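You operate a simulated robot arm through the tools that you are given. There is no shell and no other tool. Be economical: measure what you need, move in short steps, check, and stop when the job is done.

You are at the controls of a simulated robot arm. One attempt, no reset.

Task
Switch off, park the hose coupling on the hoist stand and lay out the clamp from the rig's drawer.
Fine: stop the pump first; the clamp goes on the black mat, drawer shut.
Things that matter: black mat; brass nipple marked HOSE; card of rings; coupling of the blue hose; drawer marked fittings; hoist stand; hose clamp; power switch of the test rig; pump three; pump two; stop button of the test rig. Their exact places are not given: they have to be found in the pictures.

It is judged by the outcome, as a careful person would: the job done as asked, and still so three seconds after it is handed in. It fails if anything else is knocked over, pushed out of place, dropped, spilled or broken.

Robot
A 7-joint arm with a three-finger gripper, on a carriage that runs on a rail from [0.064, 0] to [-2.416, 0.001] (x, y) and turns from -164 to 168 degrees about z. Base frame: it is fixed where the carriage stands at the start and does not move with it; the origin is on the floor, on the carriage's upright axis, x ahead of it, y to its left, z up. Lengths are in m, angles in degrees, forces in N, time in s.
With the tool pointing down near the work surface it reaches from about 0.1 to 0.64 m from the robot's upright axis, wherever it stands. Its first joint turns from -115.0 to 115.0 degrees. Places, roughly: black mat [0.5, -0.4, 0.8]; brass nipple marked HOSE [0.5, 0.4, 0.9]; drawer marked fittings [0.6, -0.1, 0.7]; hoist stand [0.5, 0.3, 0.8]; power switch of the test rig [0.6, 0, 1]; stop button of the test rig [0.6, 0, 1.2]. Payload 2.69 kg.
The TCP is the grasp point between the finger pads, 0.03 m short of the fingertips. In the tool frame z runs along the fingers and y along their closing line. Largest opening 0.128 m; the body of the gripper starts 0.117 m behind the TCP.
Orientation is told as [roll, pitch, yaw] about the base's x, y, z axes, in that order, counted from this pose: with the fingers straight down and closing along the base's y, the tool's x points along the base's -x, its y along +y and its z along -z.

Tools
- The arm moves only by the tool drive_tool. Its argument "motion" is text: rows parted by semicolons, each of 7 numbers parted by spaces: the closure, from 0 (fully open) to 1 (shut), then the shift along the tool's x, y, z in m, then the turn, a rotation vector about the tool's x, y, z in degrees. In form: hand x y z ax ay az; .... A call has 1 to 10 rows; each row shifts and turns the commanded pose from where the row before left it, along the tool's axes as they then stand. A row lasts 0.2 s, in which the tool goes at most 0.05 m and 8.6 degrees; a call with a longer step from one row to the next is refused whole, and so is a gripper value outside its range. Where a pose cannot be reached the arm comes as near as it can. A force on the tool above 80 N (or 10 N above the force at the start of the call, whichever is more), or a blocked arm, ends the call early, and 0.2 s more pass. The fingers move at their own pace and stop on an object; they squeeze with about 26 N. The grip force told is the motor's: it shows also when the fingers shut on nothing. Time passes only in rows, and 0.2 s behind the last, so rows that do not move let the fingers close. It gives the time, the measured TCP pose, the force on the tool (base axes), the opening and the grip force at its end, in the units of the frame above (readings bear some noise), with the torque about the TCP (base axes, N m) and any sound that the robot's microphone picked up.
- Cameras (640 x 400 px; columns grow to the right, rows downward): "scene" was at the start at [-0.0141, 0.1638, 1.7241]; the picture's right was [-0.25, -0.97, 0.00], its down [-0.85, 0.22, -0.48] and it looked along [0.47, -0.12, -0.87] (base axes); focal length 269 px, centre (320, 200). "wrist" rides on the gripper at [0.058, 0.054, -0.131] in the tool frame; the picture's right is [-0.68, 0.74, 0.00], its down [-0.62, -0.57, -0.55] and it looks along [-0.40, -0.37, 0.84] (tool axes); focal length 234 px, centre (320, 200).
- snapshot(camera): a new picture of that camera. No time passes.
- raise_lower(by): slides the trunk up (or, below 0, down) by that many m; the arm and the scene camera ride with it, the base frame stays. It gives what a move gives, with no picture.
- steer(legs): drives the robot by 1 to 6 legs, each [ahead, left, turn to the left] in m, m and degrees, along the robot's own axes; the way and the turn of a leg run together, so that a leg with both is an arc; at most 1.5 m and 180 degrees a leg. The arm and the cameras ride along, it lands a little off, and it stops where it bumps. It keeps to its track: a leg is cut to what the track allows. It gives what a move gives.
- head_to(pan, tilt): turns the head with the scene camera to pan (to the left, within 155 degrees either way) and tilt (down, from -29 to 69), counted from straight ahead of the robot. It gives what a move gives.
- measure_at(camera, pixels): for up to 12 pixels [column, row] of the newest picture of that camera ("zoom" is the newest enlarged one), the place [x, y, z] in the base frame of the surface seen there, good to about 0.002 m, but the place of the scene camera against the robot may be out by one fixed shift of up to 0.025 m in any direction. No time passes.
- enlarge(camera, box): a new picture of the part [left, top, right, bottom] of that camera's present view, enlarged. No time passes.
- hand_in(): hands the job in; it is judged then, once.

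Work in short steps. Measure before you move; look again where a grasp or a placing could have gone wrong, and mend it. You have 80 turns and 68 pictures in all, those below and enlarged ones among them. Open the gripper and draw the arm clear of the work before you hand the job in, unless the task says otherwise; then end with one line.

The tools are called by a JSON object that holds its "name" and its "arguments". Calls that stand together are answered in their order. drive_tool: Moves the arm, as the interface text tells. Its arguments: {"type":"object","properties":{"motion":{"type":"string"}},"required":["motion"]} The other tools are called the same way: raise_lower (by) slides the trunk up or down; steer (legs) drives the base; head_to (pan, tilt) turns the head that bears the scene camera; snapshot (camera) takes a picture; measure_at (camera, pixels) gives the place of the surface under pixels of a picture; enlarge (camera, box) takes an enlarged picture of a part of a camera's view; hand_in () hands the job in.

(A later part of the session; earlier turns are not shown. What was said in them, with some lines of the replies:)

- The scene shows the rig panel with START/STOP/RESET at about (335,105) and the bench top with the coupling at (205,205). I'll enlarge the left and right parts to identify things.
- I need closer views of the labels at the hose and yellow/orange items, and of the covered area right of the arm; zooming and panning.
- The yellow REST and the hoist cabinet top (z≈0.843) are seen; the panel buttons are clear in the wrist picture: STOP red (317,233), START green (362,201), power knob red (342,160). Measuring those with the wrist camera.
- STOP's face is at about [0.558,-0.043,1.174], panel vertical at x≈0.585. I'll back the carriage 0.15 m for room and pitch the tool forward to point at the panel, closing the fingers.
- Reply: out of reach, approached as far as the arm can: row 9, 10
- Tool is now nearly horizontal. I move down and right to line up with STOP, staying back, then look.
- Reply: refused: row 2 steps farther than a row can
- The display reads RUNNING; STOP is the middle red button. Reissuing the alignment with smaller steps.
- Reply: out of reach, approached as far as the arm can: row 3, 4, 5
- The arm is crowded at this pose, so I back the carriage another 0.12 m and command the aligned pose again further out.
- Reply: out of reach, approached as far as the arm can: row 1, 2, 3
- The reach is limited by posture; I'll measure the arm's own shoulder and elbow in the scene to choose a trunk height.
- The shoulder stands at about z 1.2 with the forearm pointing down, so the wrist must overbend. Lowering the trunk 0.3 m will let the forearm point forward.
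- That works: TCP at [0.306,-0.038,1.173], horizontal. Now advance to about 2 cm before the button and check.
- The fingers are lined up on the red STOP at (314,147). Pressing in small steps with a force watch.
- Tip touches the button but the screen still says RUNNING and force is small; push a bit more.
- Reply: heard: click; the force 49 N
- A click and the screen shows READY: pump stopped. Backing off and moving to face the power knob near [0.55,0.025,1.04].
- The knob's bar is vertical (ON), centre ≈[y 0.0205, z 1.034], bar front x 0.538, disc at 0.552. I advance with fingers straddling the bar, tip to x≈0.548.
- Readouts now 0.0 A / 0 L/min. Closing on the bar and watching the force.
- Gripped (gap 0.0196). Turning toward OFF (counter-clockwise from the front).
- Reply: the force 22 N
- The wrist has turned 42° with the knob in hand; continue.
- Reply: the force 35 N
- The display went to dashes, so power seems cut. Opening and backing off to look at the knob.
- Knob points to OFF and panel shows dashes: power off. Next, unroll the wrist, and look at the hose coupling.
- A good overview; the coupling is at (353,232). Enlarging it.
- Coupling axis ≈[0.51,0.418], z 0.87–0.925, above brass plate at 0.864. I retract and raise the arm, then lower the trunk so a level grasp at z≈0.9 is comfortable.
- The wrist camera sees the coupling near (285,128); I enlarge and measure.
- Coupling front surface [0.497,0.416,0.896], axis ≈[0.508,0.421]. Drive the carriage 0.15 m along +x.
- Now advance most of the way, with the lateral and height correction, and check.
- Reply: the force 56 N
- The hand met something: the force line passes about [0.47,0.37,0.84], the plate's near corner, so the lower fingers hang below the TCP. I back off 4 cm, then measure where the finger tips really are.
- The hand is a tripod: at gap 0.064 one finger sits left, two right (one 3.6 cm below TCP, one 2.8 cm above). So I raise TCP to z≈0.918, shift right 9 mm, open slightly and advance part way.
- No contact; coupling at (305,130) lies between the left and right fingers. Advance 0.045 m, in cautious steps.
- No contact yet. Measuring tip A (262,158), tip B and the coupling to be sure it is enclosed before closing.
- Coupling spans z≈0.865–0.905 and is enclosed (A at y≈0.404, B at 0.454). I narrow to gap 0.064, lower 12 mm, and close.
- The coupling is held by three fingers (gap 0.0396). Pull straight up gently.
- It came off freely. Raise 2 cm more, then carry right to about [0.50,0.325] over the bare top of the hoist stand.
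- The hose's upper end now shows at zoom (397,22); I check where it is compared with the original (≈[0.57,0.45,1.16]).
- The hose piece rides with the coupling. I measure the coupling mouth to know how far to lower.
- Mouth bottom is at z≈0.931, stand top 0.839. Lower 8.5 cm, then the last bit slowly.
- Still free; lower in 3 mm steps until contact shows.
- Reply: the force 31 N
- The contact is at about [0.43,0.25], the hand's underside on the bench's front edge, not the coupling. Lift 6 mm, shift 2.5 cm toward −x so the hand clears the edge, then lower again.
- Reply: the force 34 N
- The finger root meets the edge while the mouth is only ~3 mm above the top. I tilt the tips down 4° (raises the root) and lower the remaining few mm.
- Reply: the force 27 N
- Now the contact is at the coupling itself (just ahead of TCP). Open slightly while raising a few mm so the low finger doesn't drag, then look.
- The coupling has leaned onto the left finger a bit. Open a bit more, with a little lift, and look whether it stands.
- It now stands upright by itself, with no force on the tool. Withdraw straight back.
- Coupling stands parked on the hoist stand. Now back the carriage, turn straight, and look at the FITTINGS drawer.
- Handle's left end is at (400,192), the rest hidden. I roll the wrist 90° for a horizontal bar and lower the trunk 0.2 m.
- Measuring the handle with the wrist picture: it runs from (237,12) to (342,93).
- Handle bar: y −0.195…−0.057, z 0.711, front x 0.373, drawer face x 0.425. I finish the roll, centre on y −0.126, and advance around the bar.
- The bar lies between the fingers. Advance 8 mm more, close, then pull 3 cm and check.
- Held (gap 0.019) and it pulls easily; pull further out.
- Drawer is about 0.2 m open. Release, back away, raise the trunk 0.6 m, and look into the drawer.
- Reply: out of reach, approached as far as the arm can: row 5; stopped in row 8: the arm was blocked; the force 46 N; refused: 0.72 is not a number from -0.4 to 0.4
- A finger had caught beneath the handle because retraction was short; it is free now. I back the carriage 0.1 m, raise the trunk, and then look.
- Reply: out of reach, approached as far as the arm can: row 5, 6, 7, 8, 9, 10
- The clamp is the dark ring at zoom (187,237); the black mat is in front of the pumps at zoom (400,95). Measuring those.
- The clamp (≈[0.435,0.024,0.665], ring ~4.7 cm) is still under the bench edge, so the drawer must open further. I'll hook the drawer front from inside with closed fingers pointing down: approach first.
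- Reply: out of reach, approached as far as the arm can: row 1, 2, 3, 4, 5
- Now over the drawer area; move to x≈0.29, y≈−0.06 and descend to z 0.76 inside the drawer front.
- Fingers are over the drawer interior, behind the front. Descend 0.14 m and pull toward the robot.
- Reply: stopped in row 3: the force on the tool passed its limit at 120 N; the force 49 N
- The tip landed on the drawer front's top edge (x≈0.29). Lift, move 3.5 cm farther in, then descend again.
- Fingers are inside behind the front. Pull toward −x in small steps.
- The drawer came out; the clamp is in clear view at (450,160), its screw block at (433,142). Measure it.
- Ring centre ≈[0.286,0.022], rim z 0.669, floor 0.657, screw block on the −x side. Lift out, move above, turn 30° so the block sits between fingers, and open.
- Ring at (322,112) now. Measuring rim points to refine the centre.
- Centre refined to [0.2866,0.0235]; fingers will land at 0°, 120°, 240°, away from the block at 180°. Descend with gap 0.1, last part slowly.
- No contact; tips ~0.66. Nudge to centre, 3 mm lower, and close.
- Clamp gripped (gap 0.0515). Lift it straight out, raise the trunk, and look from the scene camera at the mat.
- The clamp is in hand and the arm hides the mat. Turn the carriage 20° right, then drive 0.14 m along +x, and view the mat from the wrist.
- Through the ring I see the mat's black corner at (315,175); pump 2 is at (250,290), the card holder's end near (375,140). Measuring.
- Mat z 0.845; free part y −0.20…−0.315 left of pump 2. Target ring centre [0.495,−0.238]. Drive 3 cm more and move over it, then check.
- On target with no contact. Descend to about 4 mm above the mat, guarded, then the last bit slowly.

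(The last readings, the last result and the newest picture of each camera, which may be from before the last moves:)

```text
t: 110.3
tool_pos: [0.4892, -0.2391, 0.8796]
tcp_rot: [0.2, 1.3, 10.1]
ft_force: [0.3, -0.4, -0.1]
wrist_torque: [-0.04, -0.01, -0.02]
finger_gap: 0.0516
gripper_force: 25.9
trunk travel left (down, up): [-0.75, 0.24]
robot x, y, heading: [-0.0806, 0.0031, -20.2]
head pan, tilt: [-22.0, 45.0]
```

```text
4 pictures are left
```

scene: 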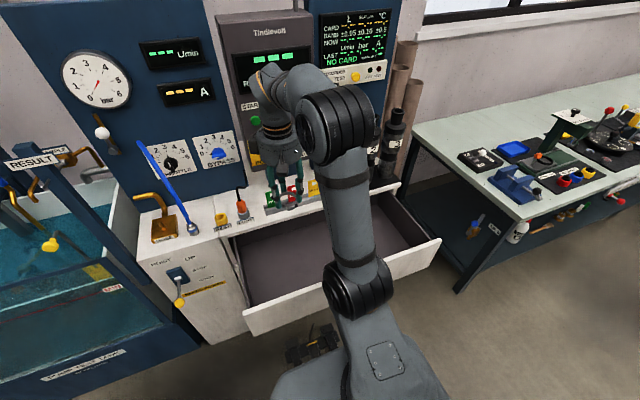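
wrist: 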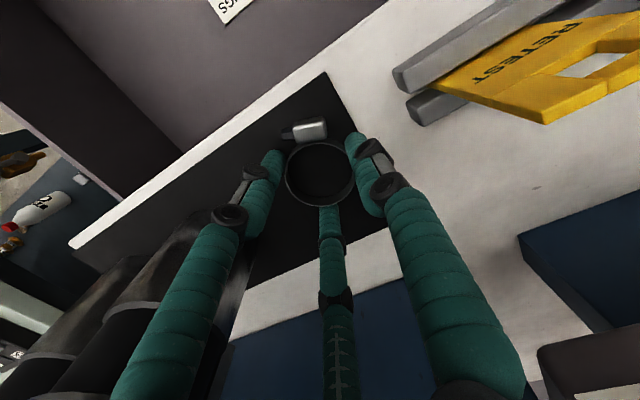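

The ring is wholly over the mat, next to nothing above it. Lower 2 mm, open a little and lift away.

{"name": "drive_tool", "arguments": {"motion": "1 0 0 0.002 0 0 0;0.52 0 0 0 0 0 0;0.48 0 0 0 0 0 0;0.45 0 0 0 0 0 0;0.45 0 0 -0.01 0 0 0;0.45 0 0 -0.03 0 0 0;0.45 0 0 -0.04 0 0 0;0.45 0 0 -0.045 0 0 0;0.45 0 0 -0.045 0 0 0;0.45 0 0 -0.04 0 0 0"}}

{"name": "snapshot", "arguments": {"camera": "wrist"}}

```text
t: 112.5
tool_pos: [0.4918, -0.2389, 1.087]
tcp_rot: [0.2, 1.2, 10.1]
ft_force: [-0.8, -0.1, 0.6]
wrist_torque: [-0.02, -0.01, 0.0]
finger_gap: 0.0704
gripper_force: 0.1
trunk travel left (down, up): [-0.75, 0.24]
robot x, y, heading: [-0.086, 0.0005, -19.9]
head pan, tilt: [-22.0, 45.0]
```

```text
3 pictures are left
```

wrist: 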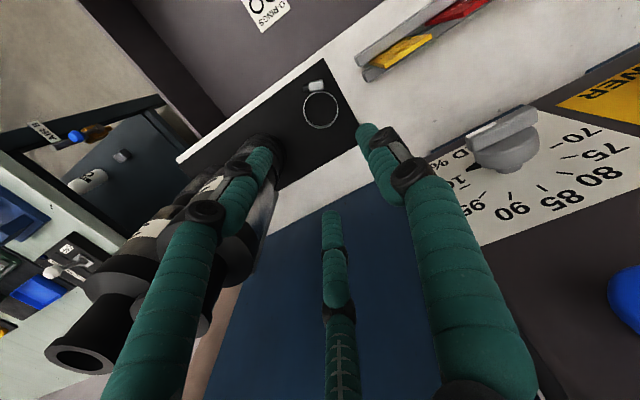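

The clamp lies flat on the mat at (320,108), pumps untouched. Retreat, drive the carriage back and straighten, then close the fingers and pitch the tool 45° forward for pushing the drawer shut.

{"name": "drive_tool", "arguments": {"motion": "0.45 0.0187 0.0236 0 0 0 0;0.45 0.0187 0.0236 0 0 0 0;0.45 0.0187 0.0236 0 0 0 0;0.45 0.0187 0.0236 0 0 0 0;0.45 0 0 0 0 0 0"}}

{"name": "steer", "arguments": {"legs": [[-0.235, -0.0855, 0], [0, 0, 20]]}}

{"name": "drive_tool", "arguments": {"motion": "1 0 0 0 0 0 7.5;1 0 0 0 0 0 7.5;1 0 0 0 0 0 7.5;1 0 0 0 0 0 7.5;1 0 0 0 0 -8 0;1 0 0 0 0 -8 0;1 0 0 0 0 -8 0;1 0 0 0 0 -8 0;1 0 0 0 0 -8 0;1 0 0 0 0 -5 0"}}

```text
t: 113.8
tool_pos: [0.403, -0.1581, 1.089]
tcp_rot: [0.2, 1.3, 10.1]
ft_force: [0.1, 0.1, 1.0]
wrist_torque: [0.02, 0.03, 0.02]
finger_gap: 0.0707
gripper_force: 0.1
trunk travel left (down, up): [-0.75, 0.24]
robot x, y, heading: [-0.0806, 0.0048, -19.9]
head pan, tilt: [-22.0, 45.0]
```

```text
t: 116.7
tool_pos: [0.1758, 0.0165, 1.0891]
tcp_rot: [0.2, 1.2, 29.9]
ft_force: [0.1, -0.1, -0.4]
wrist_torque: [-0.02, 0.01, -0.03]
finger_gap: 0.0702
gripper_force: 0.1
trunk travel left (down, up): [-0.75, 0.24]
robot x, y, heading: [-0.3346, -0.0008, -0.1]
head pan, tilt: [-22.0, 45.0]
```

```text
t: 118.9
tool_pos: [0.1789, 0.0062, 1.0854]
tcp_rot: [-2.4, -38.6, 0.5]
ft_force: [0.0, -0.1, 0.1]
wrist_torque: [0.04, 0.02, 0.04]
finger_gap: 0.0021
gripper_force: 26.2
out of reach, approached as far as the arm can: row 9
trunk travel left (down, up): [-0.75, 0.24]
robot x, y, heading: [-0.3345, -0.002, 0.2]
head pan, tilt: [-22.0, 45.0]
```

Back 0.17 m, move right, and lower the trunk 0.3 m to bring the closed fingers in front of the drawer face above the handle.

{"name": "steer", "arguments": {"legs": [[-0.17, 0, 0]]}}

{"name": "raise_lower", "arguments": {"by": -0.3}}

{"name": "drive_tool", "arguments": {"motion": "1 0 -0.033 0 0 -6 0;1 0 -0.033 0 0 0 0;1 0 -0.033 0 0 0 0;1 0 -0.033 0 0 0 0;1 0 0 0 0 0 0"}}

{"name": "snapshot", "arguments": {"camera": "scene"}}

```text
t: 120.3
tool_pos: [0.0084, 0.0063, 1.086]
tcp_rot: [-2.5, -38.6, 0.4]
ft_force: [-0.5, -0.5, -0.6]
wrist_torque: [-0.02, -0.03, 0.01]
finger_gap: 0.0021
gripper_force: 26.2
trunk travel left (down, up): [-0.75, 0.24]
robot x, y, heading: [-0.5033, 0.003, -0.2]
head pan, tilt: [-22.0, 45.0]
```

```text
t: 123.3
tool_pos: [0.0098, 0.0073, 0.7864]
tcp_rot: [-2.5, -38.6, 0.4]
ft_force: [0.2, 0.2, 0.1]
wrist_torque: [0.03, -0.02, -0.01]
finger_gap: 0.0022
gripper_force: 26.2
trunk travel left (down, up): [-0.45, 0.54]
robot x, y, heading: [-0.5045, -0.0012, -0.1]
head pan, tilt: [-22.0, 45.0]
```

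```text
t: 124.5
tool_pos: [0.0054, -0.1246, 0.8034]
tcp_rot: [-2.9, -44.7, 0.8]
ft_force: [-0.1, -0.5, 0.7]
wrist_torque: [0.04, -0.01, 0.03]
finger_gap: 0.0021
gripper_force: 25.6
out of reach, approached as far as the arm can: row 1
trunk travel left (down, up): [-0.45, 0.54]
robot x, y, heading: [-0.5083, -0.0006, -0.1]
head pan, tilt: [-22.0, 45.0]
```

```text
2 pictures are left
```

scene: 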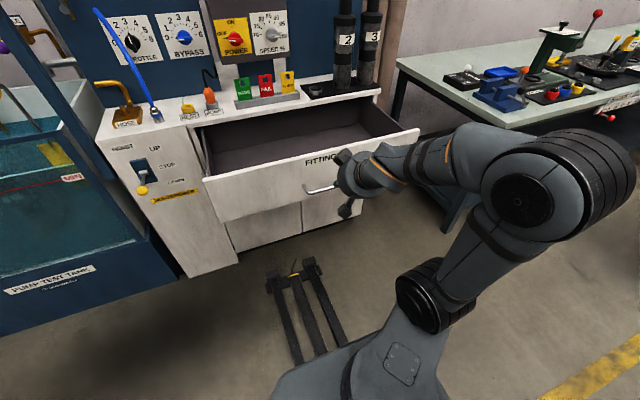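

The hand is in front of the drawer above the handle. Lower 2 cm, then push straight along +x in small steps (tool z +, tool x −).

{"name": "measure_at", "arguments": {"camera": "scene", "pixels": [[260, 190], [318, 189], [280, 165]]}}

{"name": "drive_tool", "arguments": {"motion": "1 0.012 0 0.012 0 0 0;1 -0.021 0 0.021 0 0 0;1 -0.021 0 0.021 0 0 0;1 -0.021 0 0.021 0 0 0;1 -0.021 0 0.021 0 0 0;1 -0.021 0 0.021 0 0 0;1 -0.021 0 0.021 0 0 0;1 0 0 0 0 0 0"}}

```text
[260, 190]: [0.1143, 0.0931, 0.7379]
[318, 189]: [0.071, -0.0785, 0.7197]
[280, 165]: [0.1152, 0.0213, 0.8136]
```

```text
t: 126.3
tool_pos: [0.1841, -0.1291, 0.7867]
tcp_rot: [-2.8, -44.6, 0.8]
ft_force: [1.2, 0.0, 0.3]
wrist_torque: [0.0, 0.0, -0.01]
finger_gap: 0.0021
gripper_force: 26.4
out of reach, approached as far as the arm can: row 1
trunk travel left (down, up): [-0.45, 0.54]
robot x, y, heading: [-0.5053, -0.0053, -0.0]
head pan, tilt: [-22.0, 45.0]
```

The drawer moves with nearly no force (TCP now x 0.184). Push on by driving the carriage 0.19 m.

{"name": "steer", "arguments": {"legs": [[0.19, 0, 0]]}}

{"name": "drive_tool", "arguments": {"motion": "1 -0.0035 0 0.0035 0 0 0;1 -0.0035 0 0.0035 0 0 0;1 -0.0035 0 0.0035 0 0 0;1 0 0 0 0 0 0"}}

```text
t: 127.9
tool_pos: [0.3743, -0.1288, 0.7864]
tcp_rot: [-2.7, -44.6, 0.9]
ft_force: [0.9, -0.2, -0.3]
wrist_torque: [-0.01, -0.01, 0.0]
finger_gap: 0.0022
gripper_force: 25.8
trunk travel left (down, up): [-0.45, 0.54]
robot x, y, heading: [-0.314, 0.0007, 0.2]
head pan, tilt: [-22.0, 45.0]
```

```text
t: 128.9
tool_pos: [0.3884, -0.1287, 0.7866]
tcp_rot: [-2.9, -44.6, 0.8]
ft_force: [-0.1, 0.6, -0.5]
wrist_torque: [-0.01, 0.02, 0.02]
finger_gap: 0.0023
gripper_force: 26.3
trunk travel left (down, up): [-0.45, 0.54]
robot x, y, heading: [-0.3152, -0.0001, 0.1]
head pan, tilt: [-22.0, 45.0]
```

Keep pushing in small steps until the force rises at the closed stop.

{"name": "drive_tool", "arguments": {"motion": "1 -0.0035 0 0.0035 0 0 0;1 -0.0035 0 0.0035 0 0 0;1 -0.0035 0 0.0035 0 0 0;1 -0.0025 0 0.0025 0 0 0;1 0 0 0 0 0 0"}}

{"name": "snapshot", "arguments": {"camera": "wrist"}}

```text
t: 130.1
tool_pos: [0.397, -0.1291, 0.7869]
tcp_rot: [-2.4, -43.9, 0.2]
ft_force: [-67.5, 5.2, 10.0]
wrist_torque: [-0.81, 0.25, -0.16]
finger_gap: 0.002
gripper_force: 25.6
trunk travel left (down, up): [-0.45, 0.54]
robot x, y, heading: [-0.3132, -0.0038, -0.1]
head pan, tilt: [-22.0, 45.0]
```

```text
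1 pictures are left
```

wrist: 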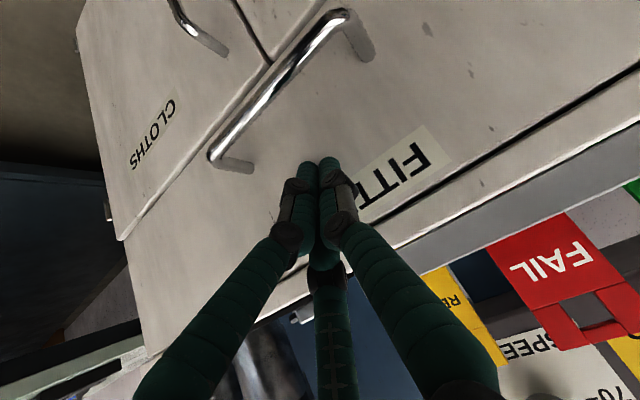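

Force rose to 67 N at the stop; checking that the drawer face is flush with the doors.

{"name": "measure_at", "arguments": {"camera": "wrist", "pixels": [[345, 130], [450, 90], [200, 230], [240, 70], [150, 170], [520, 210]]}}

{"name": "drive_tool", "arguments": {"motion": "1 0.01 0 -0.01 0 0 0;0.8 0.03 0 -0.03 0 0 0;0.5 0.03 0 -0.03 0 0 0;0.3 0.03 0 -0.03 0 0 0;0.2 0 0 0 0 0 0"}}

{"name": "steer", "arguments": {"legs": [[-0.2, 0, 0]]}}

{"name": "head_to", "arguments": {"pan": 0, "tilt": 30}}

{"name": "snapshot", "arguments": {"camera": "scene"}}

```text
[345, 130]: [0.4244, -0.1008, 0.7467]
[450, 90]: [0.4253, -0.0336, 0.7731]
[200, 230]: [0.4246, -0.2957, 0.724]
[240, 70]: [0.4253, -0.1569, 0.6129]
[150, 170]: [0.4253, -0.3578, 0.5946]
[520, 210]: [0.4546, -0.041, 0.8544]
```

```text
t: 131.3
tool_pos: [0.2664, -0.1259, 0.7872]
tcp_rot: [-2.8, -44.6, 0.9]
ft_force: [-0.2, -0.5, 0.3]
wrist_torque: [-0.01, 0.02, -0.01]
finger_gap: 0.0664
gripper_force: 0.0
trunk travel left (down, up): [-0.45, 0.54]
robot x, y, heading: [-0.315, -0.0042, 0.1]
head pan, tilt: [-22.0, 45.0]
```

```text
t: 132.9
tool_pos: [0.0647, -0.1251, 0.7866]
tcp_rot: [-2.8, -44.6, 0.8]
ft_force: [-0.5, 0.6, -0.7]
wrist_torque: [-0.01, -0.03, 0.01]
finger_gap: 0.1025
gripper_force: 0.1
trunk travel left (down, up): [-0.45, 0.54]
robot x, y, heading: [-0.5128, 0.0, 0.1]
head pan, tilt: [-22.0, 45.0]
```

```text
t: 133.8
tool_pos: [0.0664, -0.1242, 0.7866]
tcp_rot: [-2.8, -44.6, 0.8]
ft_force: [-0.1, -0.2, -0.6]
wrist_torque: [0.02, 0.01, 0.02]
finger_gap: 0.1023
gripper_force: 0.0
trunk travel left (down, up): [-0.45, 0.54]
robot x, y, heading: [-0.5158, -0.0016, -0.1]
head pan, tilt: [0.0, 30.0]
```

```text
0 pictures are left
```

scene: 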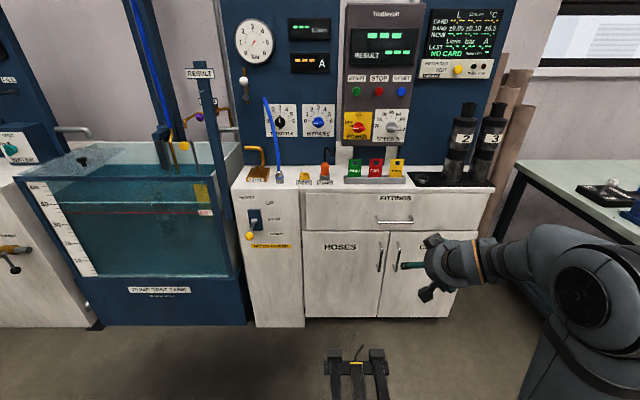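

The drawer is flush (x 0.424–0.425 on both drawer and doors), the coupling still stands on the hoist stand at (280,177), the power knob is at OFF, and the clamp lies on the mat. The gripper is open and clear, so I hand in.

{"name": "hand_in", "arguments": {}}

```text
The job is handed in.
```

The job is handed in: I stopped the pump, then switched off the power. The hose coupling is standing on the hoist stand, the clamp is on the black mat and the drawer is shut.
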